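You operate a simulated robot arm through the tools that you are given. There is no shell and no other tool.

You run a simulated robot arm. Do the job below in one go: nothing can be reset, and whatever is moved stays where it is left.

Task
Raise the head to Mid and fill the large base with 150 g.
Fine: slide it under the nozzle, press the dose button once, pull the tray out again; spill nothing.
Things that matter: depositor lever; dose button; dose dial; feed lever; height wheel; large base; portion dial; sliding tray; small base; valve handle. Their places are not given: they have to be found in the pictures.

It is judged by the outcome, as a careful person would: the job done as asked, and still so three seconds after it is handed in. It fails if anything else is knocked over, pushed out of place, dropped, spilled or broken.

Robot
A 7-joint arm with a fingered hand, fixed in place. Base frame: the origin is on the floor under the middle of its stand, x ahead of it, y to its left, z up. Readings come in mm, degrees, newtons and seconds.
It reaches about 1333 mm from its shoulder. Its first joint turns from -69.0 to 172.0 degrees. Payload 5 kg.
The TCP is the grasp point between the finger pads, 32 mm short of the fingertips. In the tool frame z runs along the fingers and y along their closing line. The gripper opens to 160 mm; its body begins 89 mm behind the TCP. The gripper is a hand of 3 fingers: y runs from the thumb to the fingers, the wrist lies at [0, 0, -252] in the tool frame, and closing takes about 1.5 s.
Orientation is that of the tool frame in the base frame, as a unit quaternion [w, x, y, z]. With the fingers straight down and closing along the base's y, the tool's x points along the base's -x, its y along +y and its z along -z.

Tools
- The arm moves only by the tool nudge_tool. Its argument "deltas" is a list of rows, each a list of 7 numbers: the shift along the base's x, y, z in units of 40 mm (1.0 is 40 mm), then the turn, a rotation vector about the base's x, y, z in units of 4 degrees (1.0 is 4 degrees), then the gripper command, from -1 (shut) to 1 (fully open), values between in proportion. In form: [[dx, dy, dz, rx, ry, rz, fingers], ...]. A call has 1 to 20 rows; each row shifts and turns the commanded pose from where the row before left it. A call with a number of a shift or a turn outside -1 to 1 is refused whole. A row lasts 0.2 s, in which the tool goes at most 50 mm and 8.6 degrees; a call with a longer step from one row to the next is refused whole, and so is a gripper value outside its range. A pose out of reach is approached as far as the arm can. The call stops where the force on the tool passes 40 N (or 10 N more than at its start, if that is more) or the arm is blocked; 0.2 s more then pass. Each finger travels about 108 mm/s and halts on what it meets, pressing with about 23 N; the grip force reading is that of the motor and also rises with nothing between the fingers. The clock runs only during rows and for 0.2 s after the last one: add rows that do not move to give the fingers time. The reply holds the time, the measured pose of the TCP, the force on the tool along the base axes, the opening and the grip force, in the units named above and with some noise, with the torque about the TCP (base axes, N m) and any sound that the robot's microphone picked up, and new pictures: "pictures" is both (left out), scene, wrist or none.
- Cameras (640 x 400 px; columns grow to the right, rows downward): "scene" is fixed at [45, -501.1, 1483.6]; the picture's right is [0.50, -0.86, 0.00], its down [-0.35, -0.21, -0.91] and it looks along [0.79, 0.46, -0.41] (base axes); focal length 363 px, centre (320, 200). "wrist" rides on the gripper at [65, -4, -116] in the tool frame; the picture's right is [0.06, 1.00, 0.00], its down [-0.87, 0.05, -0.49] and it looks along [-0.49, 0.03, 0.87] (tool axes); focal length 261 px, centre (320, 200).
- move_column(by): slides the trunk up (or, below 0, down) by that many mm; the arm rides with it, the base frame stays. It gives what a move gives, with no picture.
- set_grasp(shape): the hand has 3 fingers and takes this shape, open, in about a second: jaw (thumb against the fingers, like two jaws); tri (thumb and two fingers); tip (a fingertip pinch); poke (one finger out to press); point (the index stretched); flat (the hand flat); cup (the hand cupped); fist (a fist). The gripper value then closes the fingers along that shape, each until it touches; the sizes above hold for jaw. It gives what a move gives, with no picture.
- locate(camera, pixels): there is no depth. For up to 12 entries [column, row, z] of the newest picture of that camera ("zoom" is the newest enlarged one), the place [x, y] in the base frame at which the ray of that pixel passes the height z, good to about 2 mm, but the place of the scene camera against the robot may be out by one fixed shift of up to 12 mm in any direction. It takes no simulated time.
- inspect(camera, box): a new picture of the part [left, top, right, bottom] of that camera's present view, enlarged. It takes no simulated time.
- close_job(): hands the job in; it is judged then, once.

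Unless the task says otherwise, let go and move clear before handing in.

The tools are called after "Call:" as name(argument=value, ...) on one line, values as JSON. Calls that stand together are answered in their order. nudge_tool: Moves the arm, as the interface text tells. Its arguments: {"type":"object","properties":{"deltas":{"type":"array","items":{"type":"array","items":{"type":"number"}}},"pictures":{"type":"string","enum":["both","scene","wrist","none"]}},"required":["deltas"]} The other tools are called the same way: move_column (by) moves the trunk up or down; set_grasp (shape) gives the hand a shape; locate (camera, pixels) gives the place at which the rays of pixels pass given heights; inspect (camera, box) takes an enlarged picture of a part of a camera's view; close_job () hands the job in.

At the start:

```text
time: 0.0
ee_pos: [613.1, 324.5, 1271.9]
tcp_rot: [0.001, 0.0, 1.0, 0.0]
wrist_force: [0.1, -0.1, -0.7]
torque: [-0.01, 0.01, -0.01]
opening: 160.0
gripper_force: 0.1
shape: jaw
trunk travel left (down, up): [-800.0, 140.0]
```

scene: 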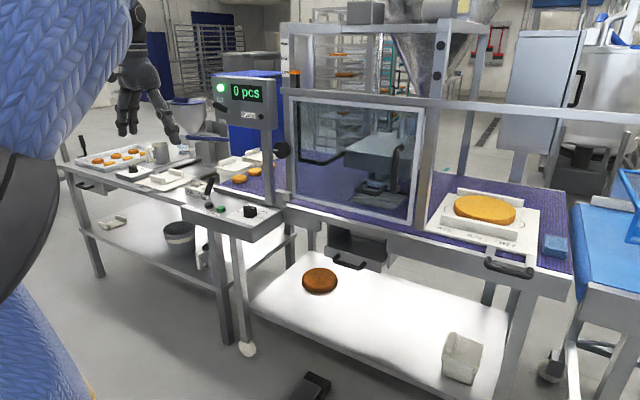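
wrist: 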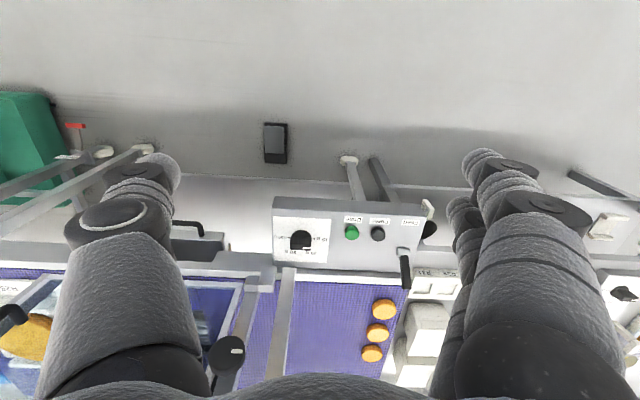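

The scene shows a depositor machine with a display (around 240,92), a control panel (around 220,210), a window, and a tray with a large base at (485,210). I'll take enlarged pictures first.

Call:
inspect(camera="scene", box=[160, 60, 320, 260])

Call:
inspect(camera="scene", box=[400, 160, 600, 285])

Call:
inspect(camera="scene", box=[50, 120, 300, 276])

Call:
inspect(camera="scene", box=[270, 60, 470, 280])

Call:
inspect(camera="wrist", box=[200, 180, 460, 400])

```text
2.00 times, centred on (240, 160) of scene
```

zoom: 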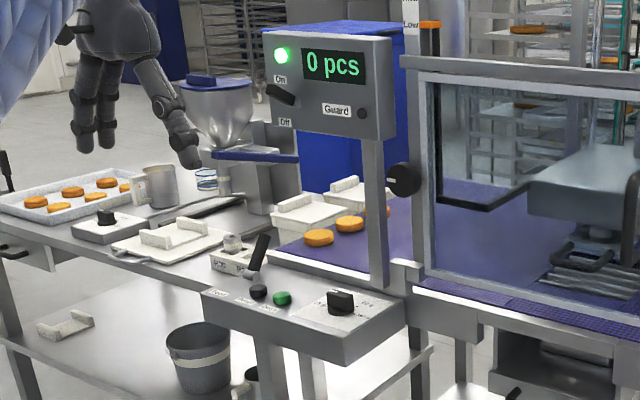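

```text
3.20 times, centred on (500, 222) of scene
```

zoom: 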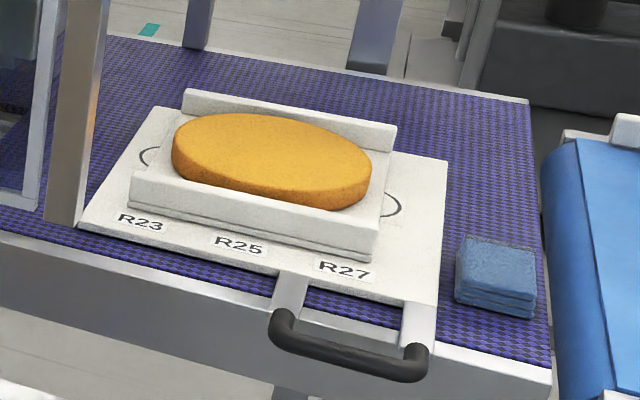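

```text
2.56 times, centred on (175, 198) of scene
```

zoom: 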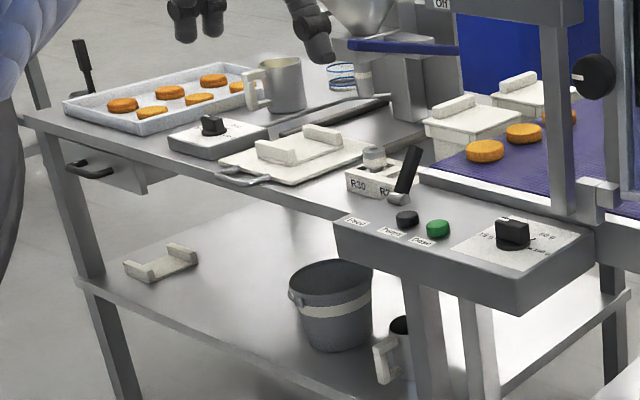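

```text
1.82 times, centred on (370, 170) of scene
```

zoom: 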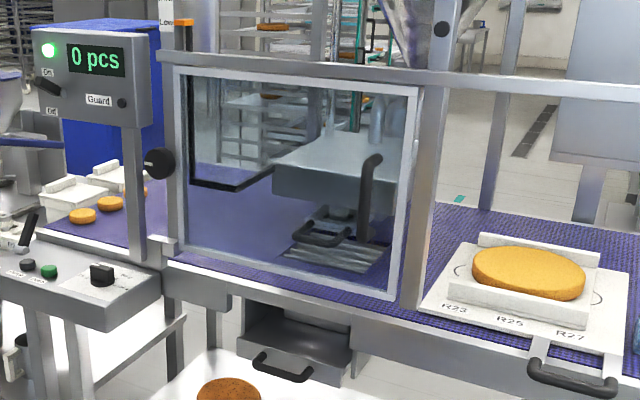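

```text
1.82 times, centred on (330, 290) of wrist
```

zoom: 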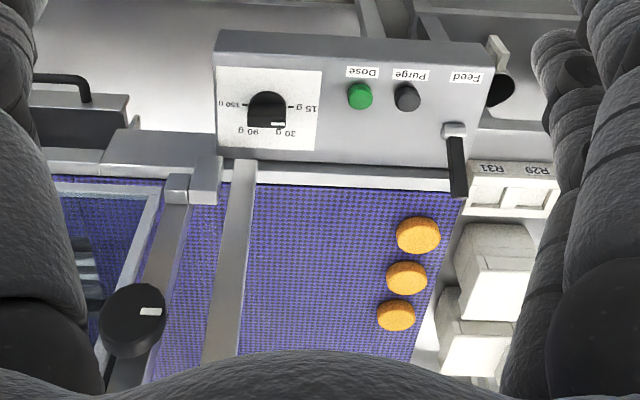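

The main machine has a dose dial (wrist 302,240), green Dose button (351,232), feed lever and a height wheel (wrist 227,354). I'll triangulate the places from both cameras.

Call:
locate(camera="wrist", pixels=[[351, 232, 800], [351, 232, 900], [351, 232, 1000], [302, 240, 800], [302, 240, 900], [302, 240, 1000], [227, 354, 1000], [227, 354, 1100], [227, 354, 1200]])

Call:
locate(camera="scene", pixels=[[221, 210, 800], [221, 210, 900], [221, 210, 1000], [250, 211, 800], [250, 211, 900], [250, 211, 1000], [282, 150, 1000], [282, 150, 1100], [282, 150, 1200]])

```text
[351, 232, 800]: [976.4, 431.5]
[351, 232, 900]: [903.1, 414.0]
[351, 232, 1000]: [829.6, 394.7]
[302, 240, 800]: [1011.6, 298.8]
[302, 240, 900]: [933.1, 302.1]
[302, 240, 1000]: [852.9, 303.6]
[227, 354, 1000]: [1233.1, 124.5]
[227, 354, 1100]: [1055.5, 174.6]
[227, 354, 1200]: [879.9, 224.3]
```

```text
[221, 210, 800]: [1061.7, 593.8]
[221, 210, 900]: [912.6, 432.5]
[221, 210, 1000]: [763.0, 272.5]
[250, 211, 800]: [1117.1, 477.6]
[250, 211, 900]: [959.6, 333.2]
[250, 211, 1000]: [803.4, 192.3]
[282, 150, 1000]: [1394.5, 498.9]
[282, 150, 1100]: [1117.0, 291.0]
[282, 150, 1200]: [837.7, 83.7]
```

Button about (897,413,908), dial about (920,302,918), wheel about (972,198,1147). Next I'll estimate the tray, handle, guard window and scale positions.

Call:
inspect(camera="scene", box=[255, 20, 335, 70])

Call:
inspect(camera="scene", box=[260, 60, 340, 170])

Call:
inspect(camera="scene", box=[180, 165, 300, 240])

Call:
inspect(camera="scene", box=[320, 110, 440, 230])

Call:
locate(camera="scene", pixels=[[488, 261, 900], [532, 270, 900], [425, 230, 880], [545, 255, 880], [448, 190, 880], [485, 210, 900], [290, 213, 880], [423, 229, 880], [572, 272, 880], [355, 240, 880], [400, 200, 900]])

```text
8.00 times, centred on (295, 45) of scene
```

zoom: 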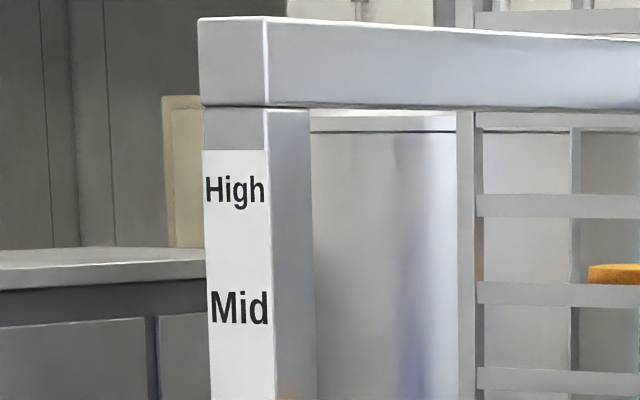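

```text
3.64 times, centred on (300, 115) of scene
```

zoom: 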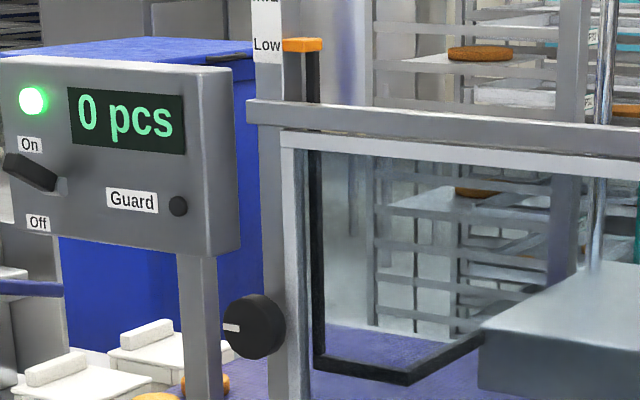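

```text
5.33 times, centred on (240, 202) of scene
```

zoom: 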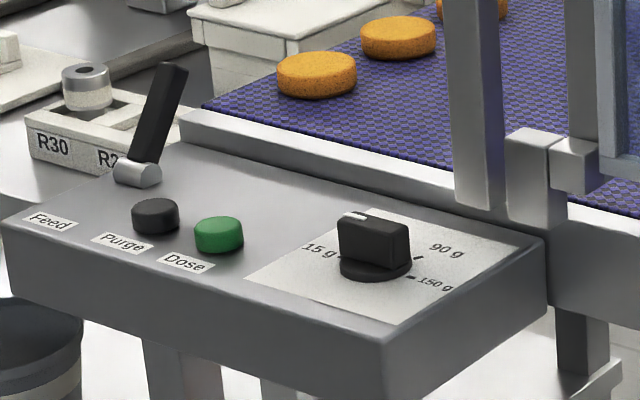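

```text
3.33 times, centred on (380, 170) of scene
```

zoom: 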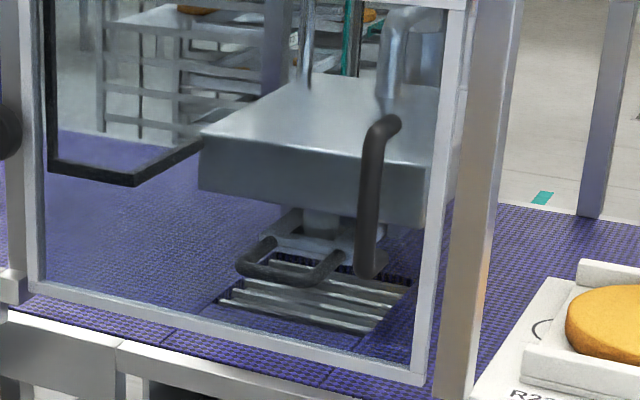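

```text
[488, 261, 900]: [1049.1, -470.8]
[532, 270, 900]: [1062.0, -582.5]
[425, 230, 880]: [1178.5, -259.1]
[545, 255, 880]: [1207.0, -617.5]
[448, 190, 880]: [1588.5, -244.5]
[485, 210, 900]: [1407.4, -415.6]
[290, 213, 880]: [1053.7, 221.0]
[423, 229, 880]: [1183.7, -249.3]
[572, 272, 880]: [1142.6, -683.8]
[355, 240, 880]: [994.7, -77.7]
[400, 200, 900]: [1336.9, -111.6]
```

The belt machine lies straight ahead; the head, guard window and tray are to the right (-y). I'll move the hand in free air to y≈-100 to view the nozzle and tray from the front.

Call:
nudge_tool(deltas=[[0, -1, 0, 0, 0, 0, 1], [0, -1, 0, 0, 0, 0, 1], [0, -1, 0, 0, 0, 0, 1], [0, -1, 0, 0, 0, 0, 1], [0, -1, 0, 0, 0, 0, 1], [0, -1, 0, 0, 0, 0, 1], [0, -1, 0, 0, 0, 0, 1], [0, -1, 0, 0, 0, 0, 1], [0, -1, 0, 0, 0, 0, 1], [0, -1, 0, 0, 0, 0, 1]])

```text
time: 2.2
ee_pos: [612.9, -76.6, 1271.3]
tcp_rot: [0.0, 0.0, 1.0, 0.001]
wrist_force: [-0.8, 0.0, -0.4]
torque: [0.08, -0.02, 0.03]
opening: 159.7
gripper_force: 0.1
shape: jaw
trunk travel left (down, up): [-800.0, 140.0]
```

scene: 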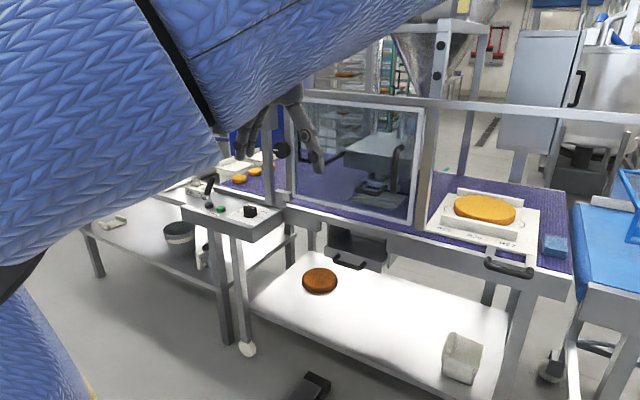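
wrist: 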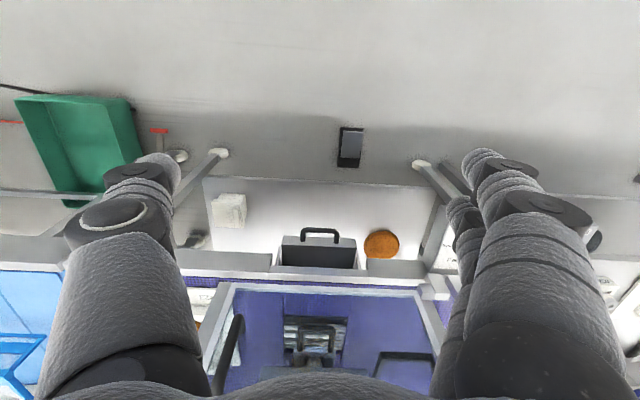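

The wrist view is blocked below by fingers; I see the guard frame and the head (315,335). I'll pitch the hand forward to look at the machine more horizontally.

Call:
nudge_tool(deltas=[[0, 0, 0, 0, -1, 0, 1], [0, 0, 0, 0, -1, 0, 1], [0, 0, 0, 0, -1, 0, 1], [0, 0, 0, 0, -1, 0, 1], [0, 0, 0, 0, -1, 0, 1], [0, 0, 0, 0, -1, 0, 1], [0, 0, 0, 0, -1, 0, 1], [0, 0, 0, 0, -1, 0, 1]])

```text
time: 4.0
ee_pos: [612.5, -75.2, 1271.9]
tcp_rot: [0.276, 0.001, 0.961, 0.0]
wrist_force: [0.5, 0.3, 0.9]
torque: [-0.02, -0.02, 0.0]
opening: 159.9
gripper_force: 0.1
shape: jaw
trunk travel left (down, up): [-800.0, 140.0]
```

scene: 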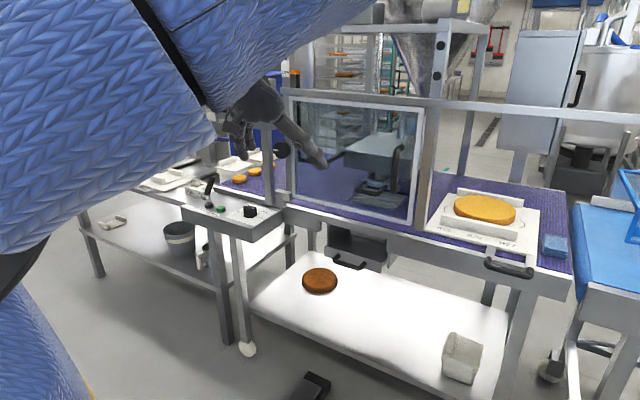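
wrist: 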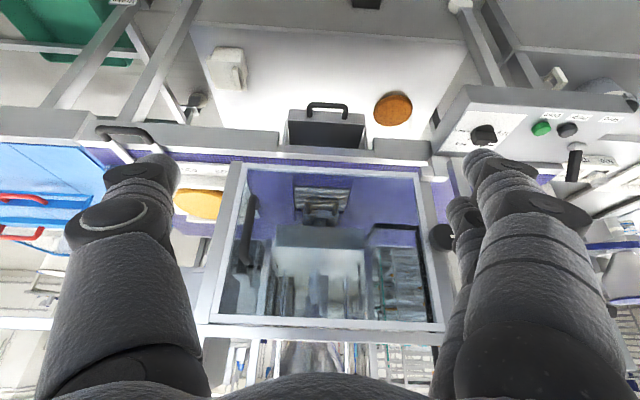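

Call:
inspect(camera="wrist", box=[200, 80, 460, 260])

Call:
inspect(camera="wrist", box=[70, 90, 270, 260])

```text
2.22 times, centred on (330, 170) of wrist
```

zoom: 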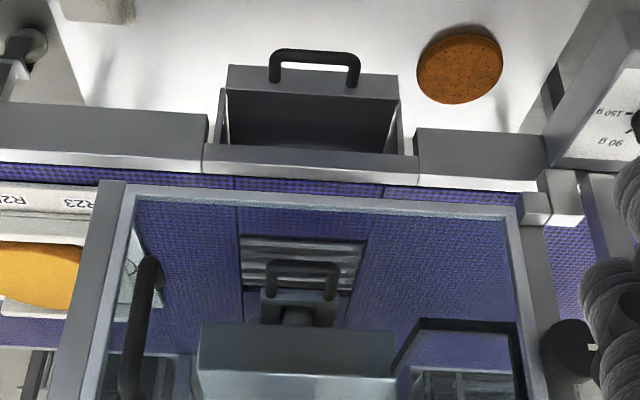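

```text
2.35 times, centred on (170, 175) of wrist
```

zoom: 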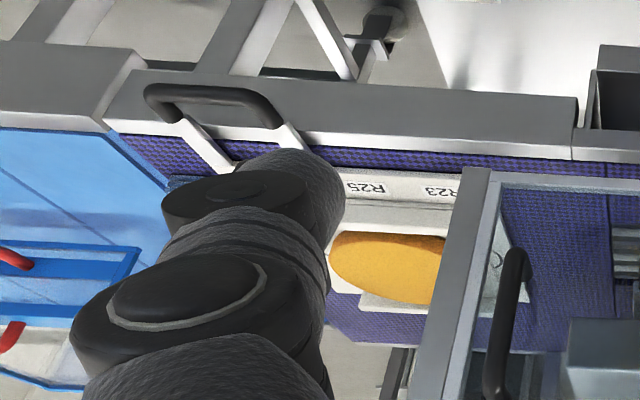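

I'll triangulate the R23 label, the tray handle, the right post bottom, and the guard frame corners from both cameras.

Call:
locate(camera="wrist", pixels=[[221, 171.4, 850], [221, 171.4, 900], [127.4, 130.3, 850], [127.4, 130.3, 900], [242, 165.5, 900], [242, 165.5, 1000], [247, 163, 900], [247, 163, 950]])

Call:
locate(camera="scene", pixels=[[443.75, 228.9, 850], [443.75, 228.9, 900], [507.8, 270.4, 850], [507.8, 270.4, 900], [415, 228, 900], [415, 228, 1000], [408, 222, 900], [408, 222, 950]])

Call:
inspect(camera="scene", box=[390, 190, 470, 250])

Call:
inspect(camera="wrist", box=[200, 130, 280, 190])

```text
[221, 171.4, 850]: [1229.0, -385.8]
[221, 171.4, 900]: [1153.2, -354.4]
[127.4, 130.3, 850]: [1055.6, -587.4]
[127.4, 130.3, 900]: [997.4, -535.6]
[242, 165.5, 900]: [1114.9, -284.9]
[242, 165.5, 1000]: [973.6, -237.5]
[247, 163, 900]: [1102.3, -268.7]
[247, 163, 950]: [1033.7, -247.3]
```

```text
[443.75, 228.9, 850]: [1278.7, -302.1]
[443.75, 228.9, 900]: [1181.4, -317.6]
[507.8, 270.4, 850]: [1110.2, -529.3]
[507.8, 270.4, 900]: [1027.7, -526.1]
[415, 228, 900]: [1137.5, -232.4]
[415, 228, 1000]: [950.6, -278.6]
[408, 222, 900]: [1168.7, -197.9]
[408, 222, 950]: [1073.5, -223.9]
```

```text
6.67 times, centred on (430, 220) of scene
```

zoom: 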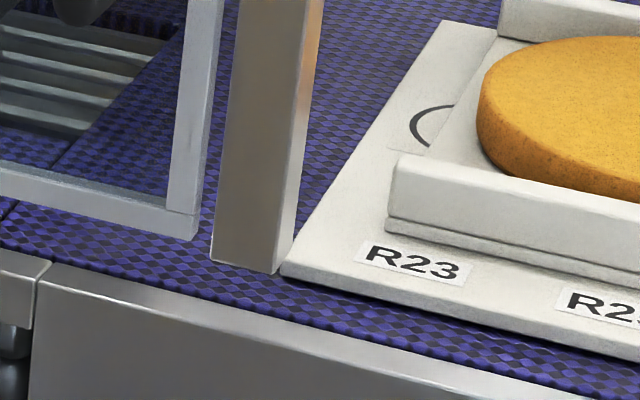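

```text
6.67 times, centred on (240, 160) of wrist
```

zoom: 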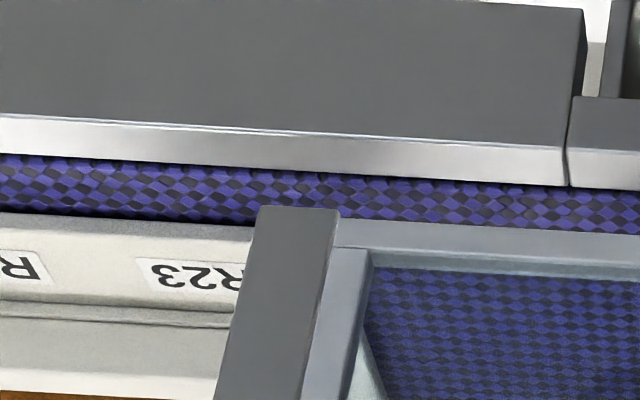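

Next: triangulating the right post's bottom corners and guard's bottom corner more accurately.

Call:
locate(camera="wrist", pixels=[[231, 161, 900], [231, 161, 1000], [243, 161.8, 900], [243, 161.8, 1000], [222, 171.7, 900], [222, 171.7, 950], [200, 163, 900], [260, 155, 900], [260, 155, 950]])

Call:
locate(camera="scene", pixels=[[423.6, 230.9, 900], [423.6, 230.9, 1000], [413.8, 229, 900], [413.8, 229, 1000], [444.2, 229.3, 900], [444.2, 229.3, 950], [411, 225.5, 900], [411, 225.5, 1000]])

```text
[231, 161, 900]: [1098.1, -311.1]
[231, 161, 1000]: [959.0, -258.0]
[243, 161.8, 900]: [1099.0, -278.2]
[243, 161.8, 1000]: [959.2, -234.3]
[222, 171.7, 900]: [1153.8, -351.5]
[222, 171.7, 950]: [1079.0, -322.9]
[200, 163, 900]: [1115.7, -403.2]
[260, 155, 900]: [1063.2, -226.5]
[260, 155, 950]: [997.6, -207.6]
```

```text
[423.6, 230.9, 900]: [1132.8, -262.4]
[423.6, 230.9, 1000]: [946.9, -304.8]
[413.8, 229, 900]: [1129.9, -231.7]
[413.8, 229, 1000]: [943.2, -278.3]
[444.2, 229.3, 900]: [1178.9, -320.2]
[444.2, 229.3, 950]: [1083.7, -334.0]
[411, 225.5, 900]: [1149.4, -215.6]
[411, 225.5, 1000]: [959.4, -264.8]
```

The post bottom is around z≈955 and the tray top is ~940, so the guard frame hangs above the belt. I'll check the pole and display position before moving near the panel.

Call:
locate(camera="scene", pixels=[[271, 203, 930], [260, 203, 930], [273, 125, 1200], [273, 125, 1250], [273, 75, 1300], [273, 75, 1350], [215, 120, 1250], [270, 80, 1350], [212, 70, 1350]])

Call:
inspect(camera="wrist", box=[420, 80, 640, 260])

```text
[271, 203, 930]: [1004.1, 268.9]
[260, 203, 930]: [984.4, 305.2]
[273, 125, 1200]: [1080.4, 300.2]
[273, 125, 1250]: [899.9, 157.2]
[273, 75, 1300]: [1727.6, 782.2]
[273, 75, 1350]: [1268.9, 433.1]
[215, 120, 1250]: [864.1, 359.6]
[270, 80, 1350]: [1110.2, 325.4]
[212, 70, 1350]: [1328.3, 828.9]
```

```text
2.22 times, centred on (530, 170) of wrist
```

zoom: 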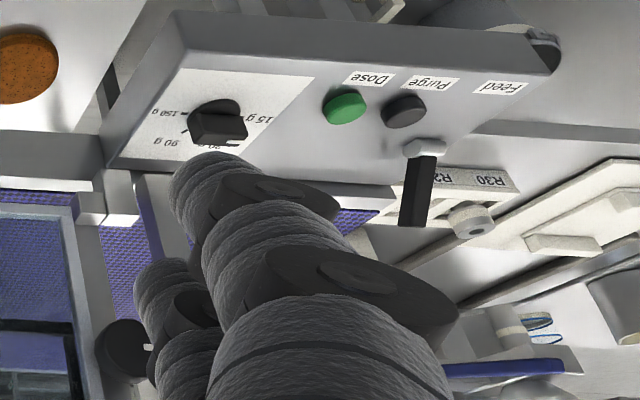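

The pole is near x≈1000,y≈285. I'll move to (720,302,1150) pointing down to look at the dial and display from a safe distance.

Call:
nudge_tool(deltas=[[0.27, 0.94, -0.3, 0, 0.8, 0, 1], [0.27, 0.94, -0.3, 0, 0.8, 0, 1], [0.27, 0.94, -0.3, 0, 0.8, 0, 1], [0.27, 0.94, -0.3, 0, 0.8, 0, 1], [0.27, 0.94, -0.3, 0, 0.8, 0, 1], [0.27, 0.94, -0.3, 0, 0.8, 0, 1], [0.27, 0.94, -0.3, 0, 0.8, 0, 1], [0.27, 0.94, -0.3, 0, 0.8, 0, 1], [0.27, 0.94, -0.3, 0, 0.8, 0, 1], [0.27, 0.94, -0.3, 0, 0.8, 0, 1]])

```text
time: 6.2
ee_pos: [721.4, 302.1, 1149.8]
tcp_rot: [-0.001, 0.001, 1.0, 0.0]
wrist_force: [0.5, 0.6, 0.5]
torque: [-0.03, 0.01, 0.01]
opening: 159.8
gripper_force: 0.1
shape: jaw
trunk travel left (down, up): [-800.0, 140.0]
```

scene: 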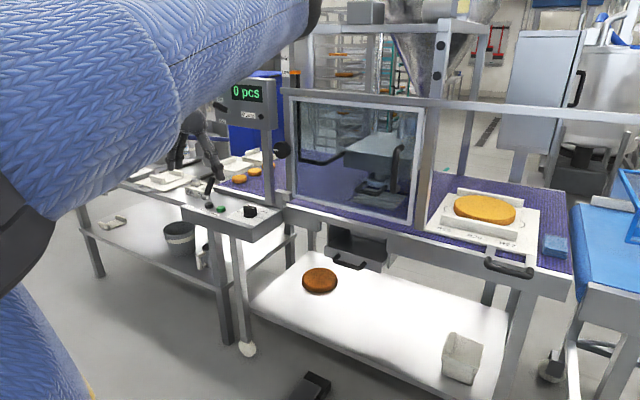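
wrist: 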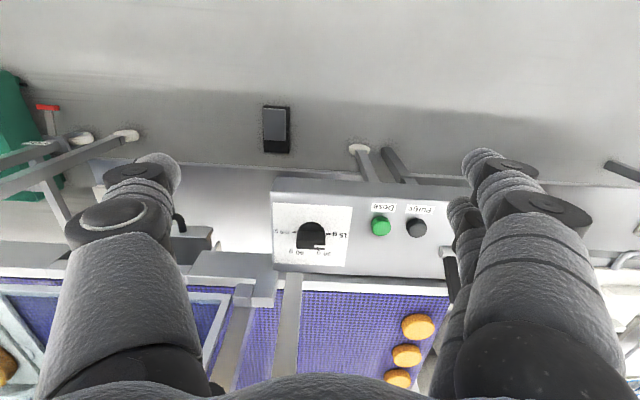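

Call:
inspect(camera="wrist", box=[270, 190, 430, 290])

Call:
inspect(camera="scene", box=[150, 60, 310, 240])

```text
4.00 times, centred on (350, 240) of wrist
```

zoom: 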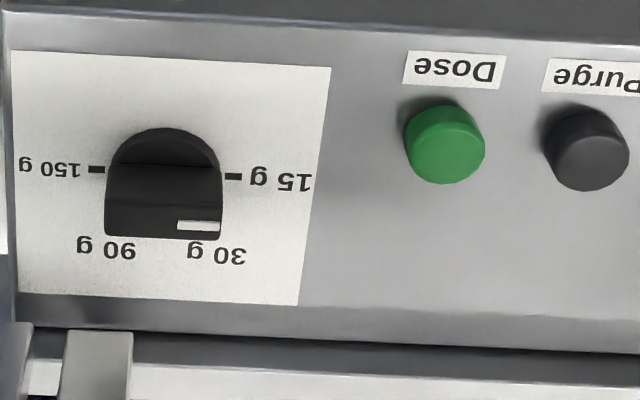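

```text
2.22 times, centred on (230, 150) of scene
```

zoom: 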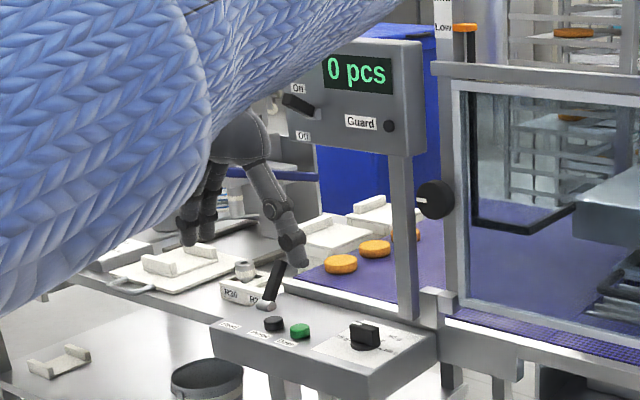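

The knob bar lies along y with its white mark at the +y end, so the dial is at 15 g and needs a half turn clockwise (via 30, 90) to 150 g. I'll pin down the pole and display positions.

Call:
locate(camera="scene", pixels=[[268, 132, 1180], [268, 132, 1220], [277, 129.7, 1180], [277, 129.7, 1220], [277, 80, 1300], [277, 80, 1320], [212, 110, 1220], [212, 110, 1260], [215, 72, 1320], [215, 72, 1340]])

Call:
locate(camera="wrist", pixels=[[294, 275, 900], [294, 275, 920], [311, 240, 910], [311, 240, 930], [380, 228, 900], [380, 228, 915], [301, 232, 900], [334, 234, 900], [273, 190, 900]])

```text
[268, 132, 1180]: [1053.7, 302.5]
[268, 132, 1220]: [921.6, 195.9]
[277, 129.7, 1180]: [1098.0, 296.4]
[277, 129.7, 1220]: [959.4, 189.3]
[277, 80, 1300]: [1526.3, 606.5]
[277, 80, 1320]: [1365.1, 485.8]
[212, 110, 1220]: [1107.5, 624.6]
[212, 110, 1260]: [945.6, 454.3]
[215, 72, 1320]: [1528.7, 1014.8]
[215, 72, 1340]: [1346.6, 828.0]
```

```text
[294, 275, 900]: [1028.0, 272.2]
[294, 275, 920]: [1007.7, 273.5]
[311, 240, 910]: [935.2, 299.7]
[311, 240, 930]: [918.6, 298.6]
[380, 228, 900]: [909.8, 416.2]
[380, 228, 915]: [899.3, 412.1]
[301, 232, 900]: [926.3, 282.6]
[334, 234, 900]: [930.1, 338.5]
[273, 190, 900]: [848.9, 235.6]
```

The dial knob centre is near (924,300), pole/display near x≥990, so I'll work with the hand tilted back. First I'll roll the hand +80° about z in free air so it can straddle the knob bar.

Call:
nudge_tool(deltas=[[0, 0, 0, 0, 0, 1, 1], [0, 0, 0, 0, 0, 1, 1], [0, 0, 0, 0, 0, 1, 1], [0, 0, 0, 0, 0, 1, 1], [0, 0, 0, 0, 0, 1, 1], [0, 0, 0, 0, 0, 1, 1], [0, 0, 0, 0, 0, 1, 1], [0, 0, 0, 0, 0, 1, 1], [0, 0, 0, 0, 0, 1, 1], [0, 0, 0, 0, 0, 1, 1], [0, 0, 0, 0, 0, 1, 1], [0, 0, 0, 0, 0, 1, 1], [0, 0, 0, 0, 0, 1, 1], [0, 0, 0, 0, 0, 1, 1], [0, 0, 0, 0, 0, 1, 1], [0, 0, 0, 0, 0, 1, 1], [0, 0, 0, 0, 0, 1, 1], [0, 0, 0, 0, 0, 1, 1], [0, 0, 0, 0, 0, 1, 1], [0, 0, 0, 0, 0, 1, 1]])

```text
time: 10.4
ee_pos: [720.7, 299.0, 1151.3]
tcp_rot: [0.001, -0.644, 0.765, -0.001]
wrist_force: [-0.1, 0.2, -0.1]
torque: [-0.02, 0.05, 0.0]
opening: 160.1
gripper_force: 0.0
shape: jaw
trunk travel left (down, up): [-800.0, 140.0]
```

scene: 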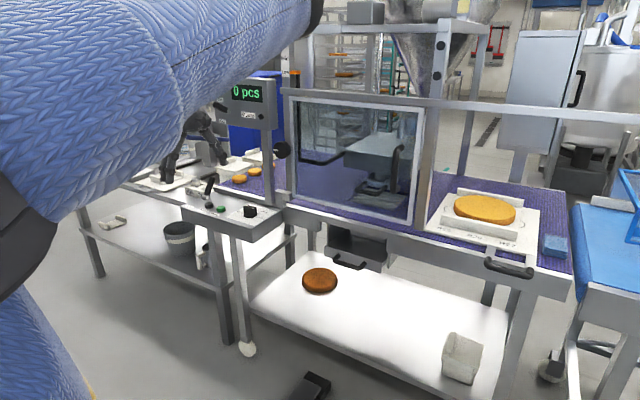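
wrist: 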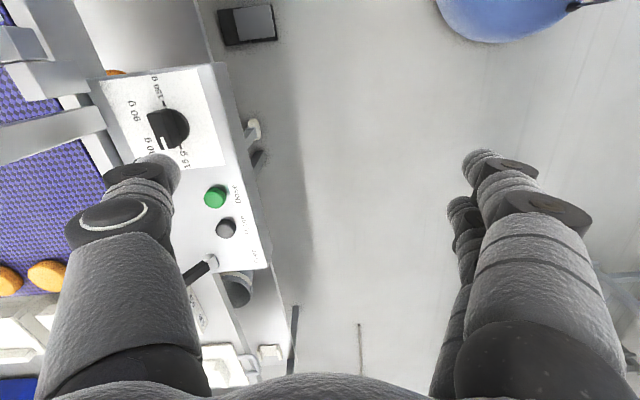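

The roll of +80° works. Now I'll tilt back 20°, narrow the fingers to ~60 mm and move to above the dial at z≈1030 to look.

Call:
nudge_tool(deltas=[[0, 0, 0, 0, -1, 0, -0.25], [0, 0, 0, 0, -1, 0, -0.25], [0, 0, 0, 0, -1, 0, -0.25], [0, 0, 0, 0, -1, 0, -0.25], [0, 0, 0, 0, -1, 0, -0.25], [0.7, 0, -0.5, 0, 0, 0, -0.25], [0.7, 0, -0.5, 0, 0, 0, -0.25], [0.7, 0, -0.5, 0, 0, 0, -0.25], [0.7, 0, -0.5, 0, 0, 0, -0.25], [0.7, 0, -0.5, 0, 0, 0, -0.25], [0.7, 0, -0.4, 0, 0, 0, -0.25]])

```text
time: 12.8
ee_pos: [889.7, 300.6, 1035.2]
tcp_rot: [0.133, -0.633, 0.754, -0.111]
wrist_force: [-0.5, -0.2, -0.1]
torque: [-0.04, 0.01, 0.01]
opening: 60.3
gripper_force: 0.1
shape: jaw
trunk travel left (down, up): [-800.0, 140.0]
```

scene: 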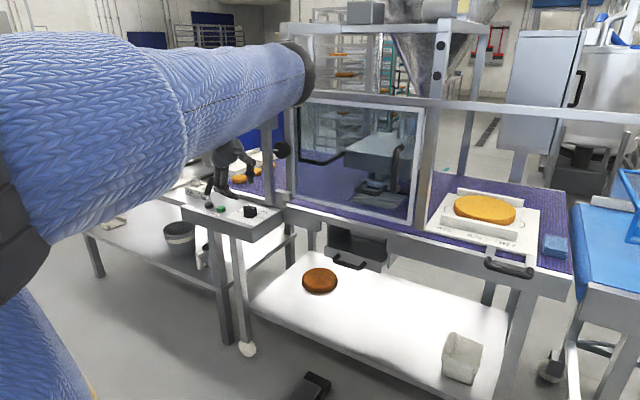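
wrist: 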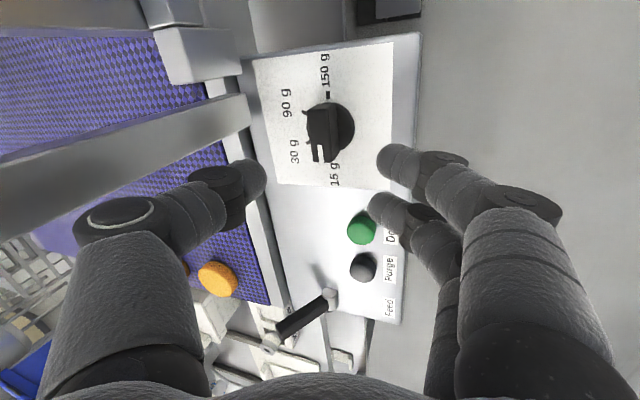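

Now a clear close view of the knob (wrist 328,130) with the white mark at the 15 g end. I'll zoom and locate it.

Call:
inspect(camera="wrist", box=[250, 50, 430, 250])

Call:
locate(camera="wrist", pixels=[[327, 95, 905], [334, 160, 905], [331, 130, 905], [320, 110, 935], [322, 158, 935], [312, 158, 935], [362, 227, 912], [363, 266, 912], [328, 296, 910], [250, 110, 905]])

```text
2.00 times, centred on (340, 150) of wrist
```

zoom: 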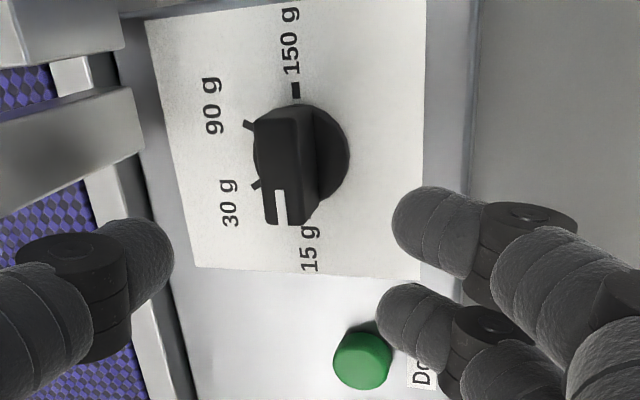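

```text
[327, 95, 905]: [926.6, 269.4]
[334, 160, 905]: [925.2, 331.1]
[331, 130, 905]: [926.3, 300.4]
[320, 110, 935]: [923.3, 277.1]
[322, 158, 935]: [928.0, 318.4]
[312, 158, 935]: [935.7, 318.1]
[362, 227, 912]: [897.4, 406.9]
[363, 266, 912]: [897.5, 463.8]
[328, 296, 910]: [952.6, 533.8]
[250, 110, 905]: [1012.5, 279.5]
```

Dial centre is at (925.5,300). I'll reduce the tilt to 10°, complete the roll to 90° and descend to z≈990 with a ~50 mm opening.

Call:
nudge_tool(deltas=[[0.25, 0, 0, 0, 0.8333, 0, -0.375], [0.25, 0, 0, 0, 0.8333, 0, -0.375], [0.25, 0, 0, 0, 0.8333, 0, -0.375], [0, 0, -0.375, -0.145, 0, 0.82, -0.375], [0, 0, -0.375, -0.145, 0, 0.82, -0.375], [0, 0, -0.375, -0.145, 0, 0.82, -0.375]], pictures="wrist")

```text
time: 14.2
ee_pos: [918.0, 300.5, 990.2]
tcp_rot: [0.061, -0.704, 0.705, -0.062]
wrist_force: [0.4, -0.2, -0.4]
torque: [-0.02, 0.0, -0.03]
opening: 50.2
gripper_force: 0.3
shape: jaw
trunk travel left (down, up): [-800.0, 140.0]
```

wrist: 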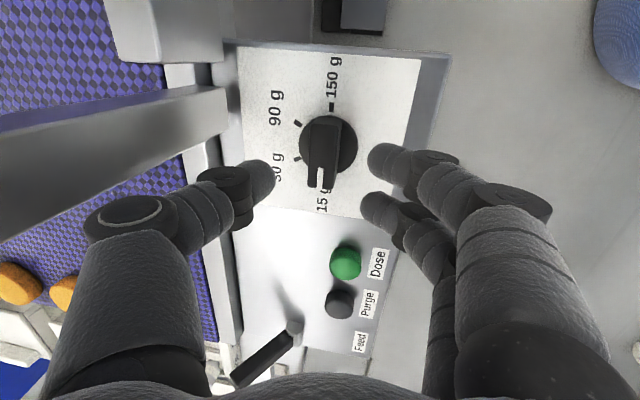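

Fingers straddle the bar well in the wrist view. I'll descend to z≈950 around the bar with the 50 mm opening.

Call:
nudge_tool(deltas=[[0.04, 0, -0.35, 0, 0, 0, -0.375], [0.04, 0, -0.35, 0, 0, 0, -0.375], [0, 0, -0.3, 0, 0, 0, -0.375]])

```text
time: 15.0
ee_pos: [922.0, 299.5, 950.0]
tcp_rot: [0.062, -0.704, 0.705, -0.062]
wrist_force: [0.4, -0.1, 0.1]
torque: [0.02, 0.06, 0.0]
opening: 50.6
gripper_force: 0.0
shape: jaw
trunk travel left (down, up): [-800.0, 140.0]
```

scene: 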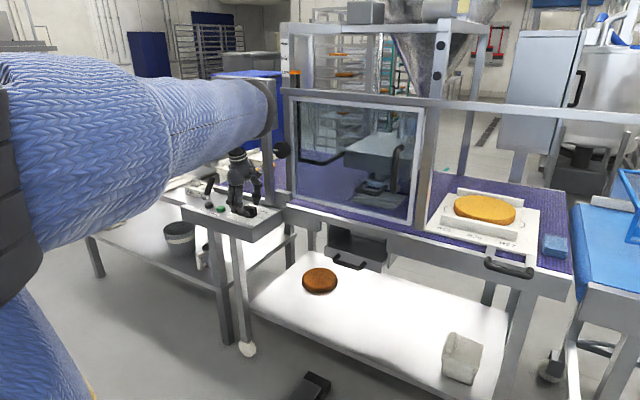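
wrist: 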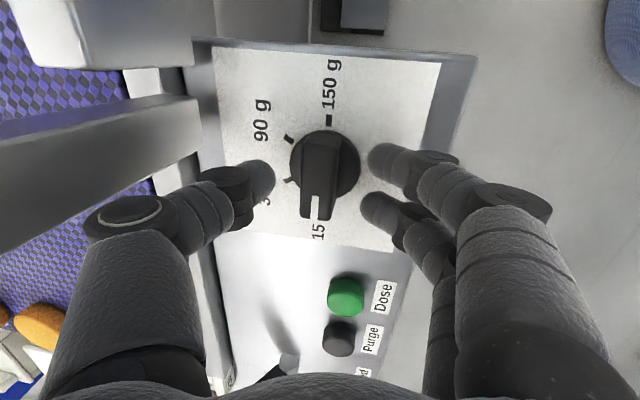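

Call:
inspect(camera="scene", box=[180, 60, 320, 230])

Call:
inspect(camera="wrist", box=[220, 100, 420, 260])

```text
2.35 times, centred on (250, 145) of scene
```

zoom: 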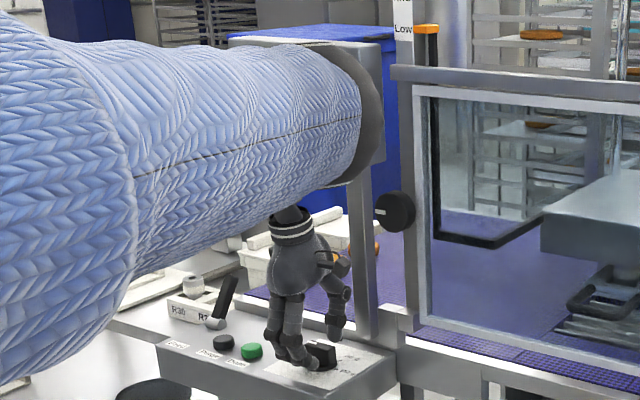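

```text
2.50 times, centred on (320, 180) of wrist
```

zoom: 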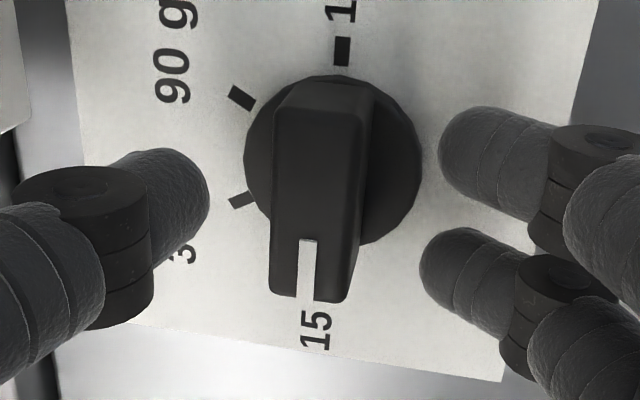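

The fingers straddle the bar evenly. Closing on the bar now.

Call:
nudge_tool(deltas=[[0, 0, 0, 0, 0, 0, -0.6], [0, 0, 0, 0, 0, 0, -0.8], [0, 0, 0, 0, 0, 0, -1], [0, 0, 0, 0, 0, 0, -1], [0, 0, 0, 0, 0, 0, -1]], pictures="wrist")

```text
time: 16.2
ee_pos: [922.0, 300.7, 951.1]
tcp_rot: [-0.062, 0.705, -0.704, 0.062]
wrist_force: [1.3, 0.3, -1.6]
torque: [0.01, 0.1, 0.02]
opening: 15.4
gripper_force: 23.2
shape: jaw
trunk travel left (down, up): [-800.0, 140.0]
```

wrist: 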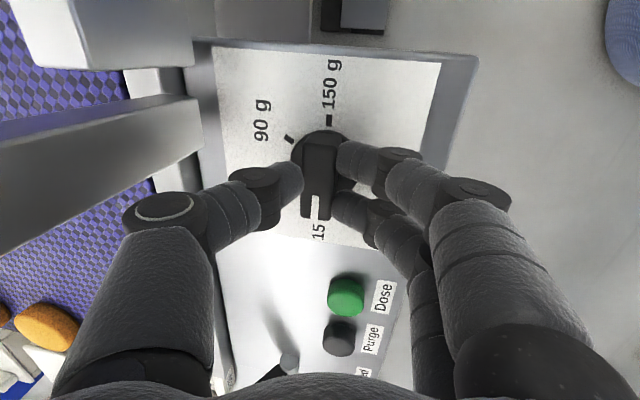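

Bar gripped (opening 15 mm, 23 N). Now turn clockwise about the tool axis by 40° and check.

Call:
nudge_tool(deltas=[[0, 0, 0, 0.174, 0, -0.985, -1], [0, 0, 0, 0.174, 0, -0.985, -1], [0, 0, 0, 0.174, 0, -0.985, -1], [0, 0, 0, 0.174, 0, -0.985, -1], [0, 0, 0, 0.174, 0, -0.985, -1], [0, 0, 0, 0.174, 0, -0.985, -1], [0, 0, 0, 0.174, 0, -0.985, -1], [0, 0, 0, 0.174, 0, -0.985, -1], [0, 0, 0, 0.174, 0, -0.985, -1], [0, 0, 0, 0.174, 0, -0.985, -1]])

```text
time: 18.4
ee_pos: [922.0, 300.7, 951.0]
tcp_rot: [0.079, -0.42, 0.903, -0.036]
wrist_force: [3.5, -0.2, -9.1]
torque: [-0.06, 0.15, 0.02]
opening: 15.0
gripper_force: 23.4
shape: jaw
trunk travel left (down, up): [-800.0, 140.0]
```

scene: 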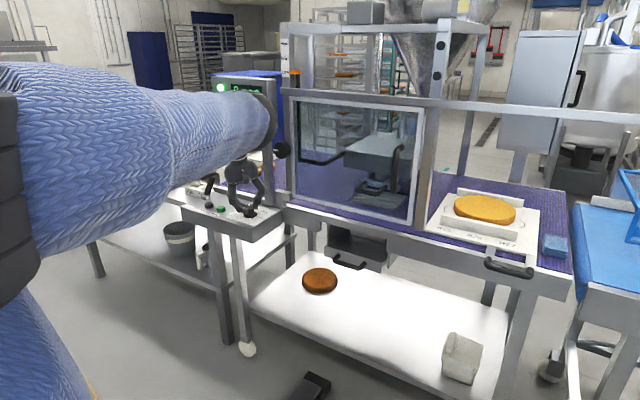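
wrist: 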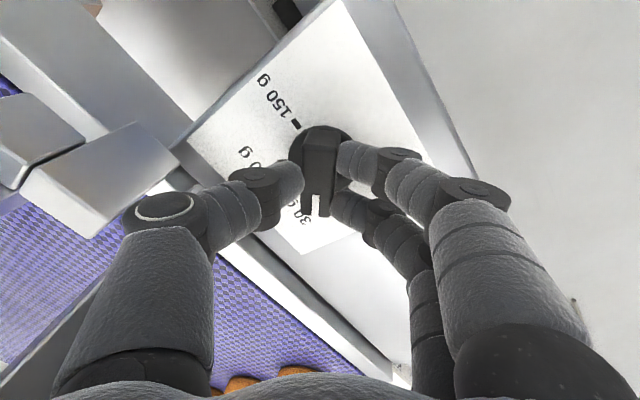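

The knob turned along with the hand (mark toward 30 g now). Continue 48° more.

Call:
nudge_tool(deltas=[[0, 0, 0, 0.174, 0, -0.985, -1], [0, 0, 0, 0.174, 0, -0.985, -1], [0, 0, 0, 0.174, 0, -0.985, -1], [0, 0, 0, 0.174, 0, -0.985, -1], [0, 0, 0, 0.174, 0, -0.985, -1], [0, 0, 0, 0.174, 0, -0.985, -1], [0, 0, 0, 0.174, 0, -0.985, -1], [0, 0, 0, 0.174, 0, -0.985, -1], [0, 0, 0, 0.174, 0, -0.985, -1], [0, 0, 0, 0.174, 0, -0.985, -1], [0, 0, 0, 0.174, 0, -0.985, -1], [0, 0, 0, 0.174, 0, -0.985, -1]])

```text
time: 21.0
ee_pos: [922.9, 300.3, 952.1]
tcp_rot: [0.087, -0.016, 0.996, -0.001]
wrist_force: [9.3, 2.9, -1.0]
torque: [0.02, 0.03, 0.01]
opening: 14.7
gripper_force: 22.6
shape: jaw
trunk travel left (down, up): [-800.0, 140.0]
```

scene: 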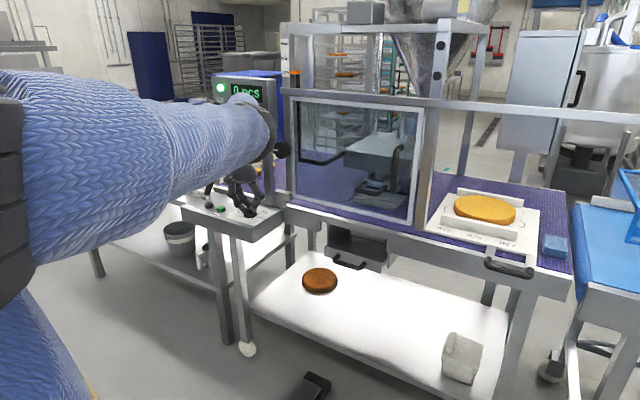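
wrist: 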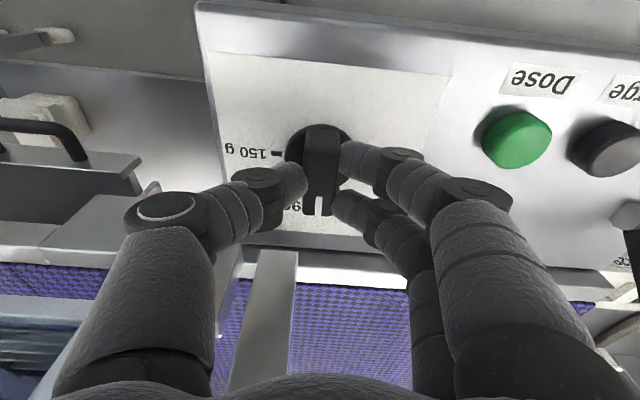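

The knob now points straight ahead between 30 and 90. Continue another 48°.

Call:
nudge_tool(deltas=[[0, 0, 0, 0.174, 0, -0.985, -1], [0, 0, 0, 0.174, 0, -0.985, -1], [0, 0, 0, 0.174, 0, -0.985, -1], [0, 0, 0, 0.174, 0, -0.985, -1], [0, 0, 0, 0.174, 0, -0.985, -1], [0, 0, 0, 0.174, 0, -0.985, -1], [0, 0, 0, 0.174, 0, -0.985, -1], [0, 0, 0, 0.174, 0, -0.985, -1], [0, 0, 0, 0.174, 0, -0.985, -1], [0, 0, 0, 0.174, 0, -0.985, -1], [0, 0, 0, 0.174, 0, -0.985, -1], [0, 0, 0, 0.174, 0, -0.985, -1]])

```text
time: 23.6
ee_pos: [922.1, 300.8, 950.3]
tcp_rot: [0.08, 0.391, 0.916, 0.034]
wrist_force: [1.1, -5.2, -5.8]
torque: [-0.21, 0.17, 0.01]
opening: 14.9
gripper_force: 23.0
shape: jaw
trunk travel left (down, up): [-800.0, 140.0]
```

scene: 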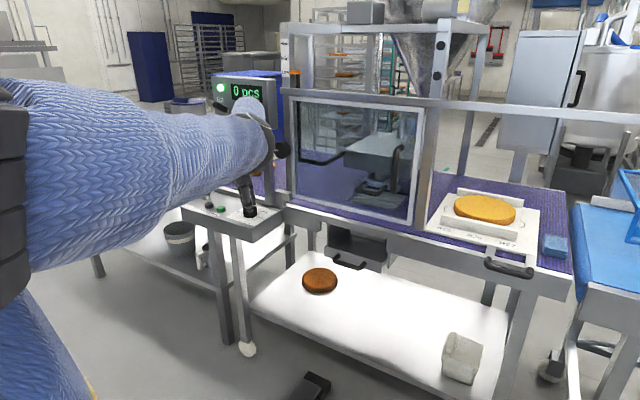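
wrist: 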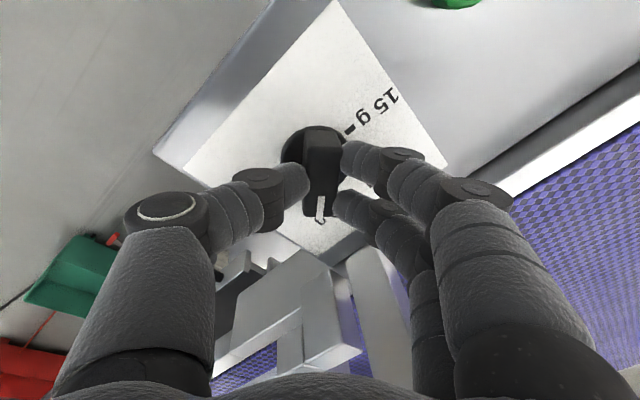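

136° done with the knob following. 44° remain to 150 g.

Call:
nudge_tool(deltas=[[0, 0, 0, 0.174, 0, -0.985, -1], [0, 0, 0, 0.174, 0, -0.985, -1], [0, 0, 0, 0.174, 0, -0.985, -1], [0, 0, 0, 0.174, 0, -0.985, -1], [0, 0, 0, 0.174, 0, -0.985, -1], [0, 0, 0, 0.174, 0, -0.985, -1], [0, 0, 0, 0.174, 0, -0.985, -1], [0, 0, 0, 0.174, 0, -0.985, -1], [0, 0, 0, 0.174, 0, -0.985, -1], [0, 0, 0, 0.174, 0, -0.985, -1], [0, 0, 0, 0.174, 0, -0.985, -1]])

```text
time: 26.0
ee_pos: [921.0, 300.5, 951.7]
tcp_rot: [0.062, 0.705, 0.704, 0.062]
wrist_force: [2.0, -0.4, -0.6]
torque: [-0.28, 0.12, 0.18]
opening: 14.6
gripper_force: 23.5
shape: jaw
trunk travel left (down, up): [-800.0, 140.0]
```

scene: 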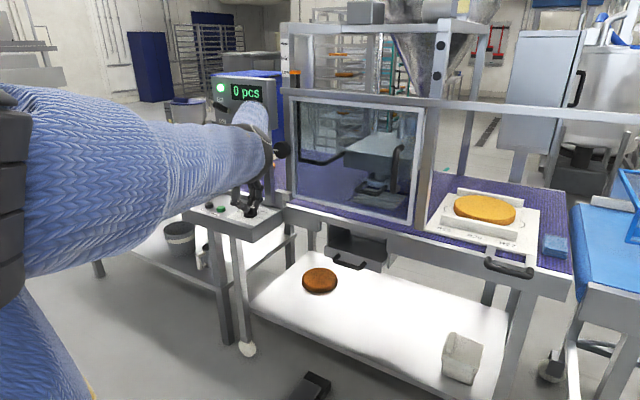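
wrist: 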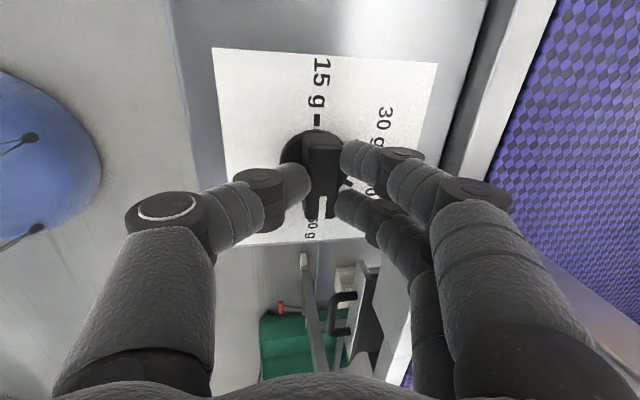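

The mark now points to 150 g. I'll release and check the knob.

Call:
nudge_tool(deltas=[[0, 0, 0, 0, 0, 0, -0.6], [0, 0, 0, 0, 0, 0, -0.375], [0, 0, 0, 0, 0, 0, -0.25], [0, 0, 0.5, 0, 0, 0, -0.25], [0, 0, 0.8, 0, 0, 0, -0.25], [-0.3, 0, 0.8, 0, 0, 0, -0.25]], pictures="wrist")

Call:
inspect(camera="wrist", box=[230, 60, 430, 260])

```text
time: 27.4
ee_pos: [908.2, 298.2, 1035.3]
tcp_rot: [0.062, 0.705, 0.704, 0.062]
wrist_force: [1.0, -0.4, 1.2]
torque: [0.0, -0.02, 0.0]
opening: 60.0
gripper_force: 0.0
shape: jaw
trunk travel left (down, up): [-800.0, 140.0]
```

wrist: 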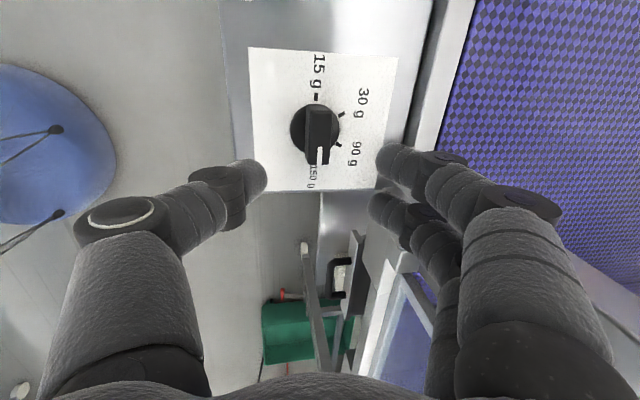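

```text
2.00 times, centred on (330, 160) of wrist
```

zoom: 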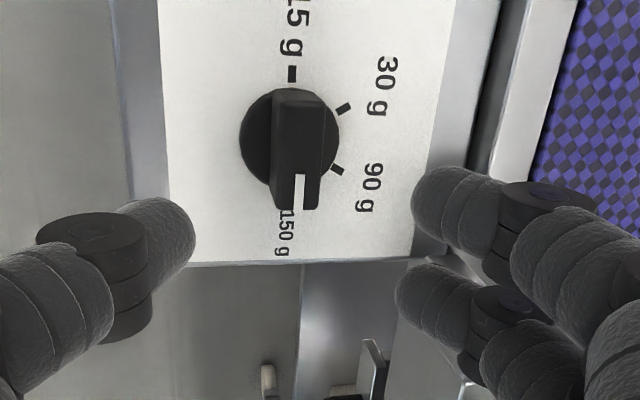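

The bar is aligned with the 150 g tick. Now I'll back away and roll the hand back, heading to a viewing spot in front of the height wheel (~(972,198,1147)).

Call:
nudge_tool(deltas=[[-0.2, -0.125, 0.14, -0.174, 0, 0.985, -0.25], [-0.2, -0.125, 0.14, -0.174, 0, 0.985, -0.25], [-0.2, -0.125, 0.14, -0.174, 0, 0.985, -0.25], [-0.2, -0.125, 0.14, -0.174, 0, 0.985, -0.25], [-0.2, -0.125, 0.14, -0.174, 0, 0.985, -0.25], [-0.2, -0.125, 0.14, -0.174, 0, 0.985, -0.25], [-0.2, -0.125, 0.14, -0.174, 0, 0.985, -0.25], [-0.2, -0.125, 0.14, -0.174, 0, 0.985, -0.25], [-0.2, -0.125, 0.14, -0.174, 0, 0.985, -0.25], [-0.2, -0.125, 0.14, -0.174, 0, 0.985, -0.25], [-0.2, -0.125, 0.14, -0.174, 0, 0.985, -0.25], [-0.2, -0.125, 0.14, -0.174, 0, 0.985, -0.25], [-0.2, -0.125, 0.14, -0.174, 0, 0.985, -0.25], [-0.2, -0.125, 0.14, -0.174, 0, 0.985, -0.25], [-0.2, -0.125, 0.14, -0.174, 0, 0.985, -0.25], [-0.2, -0.125, 0.14, -0.174, 0, 0.985, -0.25], [-0.2, -0.125, 0.14, -0.174, 0, 0.985, -0.25], [-0.2, -0.125, 0.14, -0.174, 0, 0.985, -0.25], [-0.2, -0.125, 0.14, -0.174, 0, 0.985, -0.25], [-0.2, -0.125, 0.14, -0.174, 0, 0.985, -0.25]], pictures="wrist")

```text
time: 31.6
ee_pos: [750.2, 199.8, 1147.5]
tcp_rot: [0.087, 0.086, 0.992, 0.008]
wrist_force: [-0.3, -0.3, 0.0]
torque: [0.01, 0.02, 0.01]
opening: 59.8
gripper_force: 0.1
shape: jaw
trunk travel left (down, up): [-800.0, 140.0]
```

wrist: 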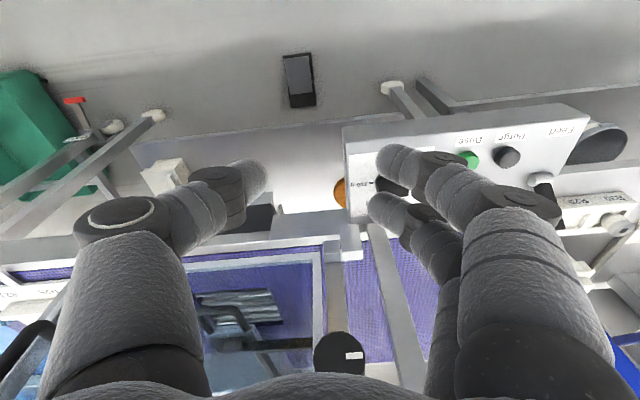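

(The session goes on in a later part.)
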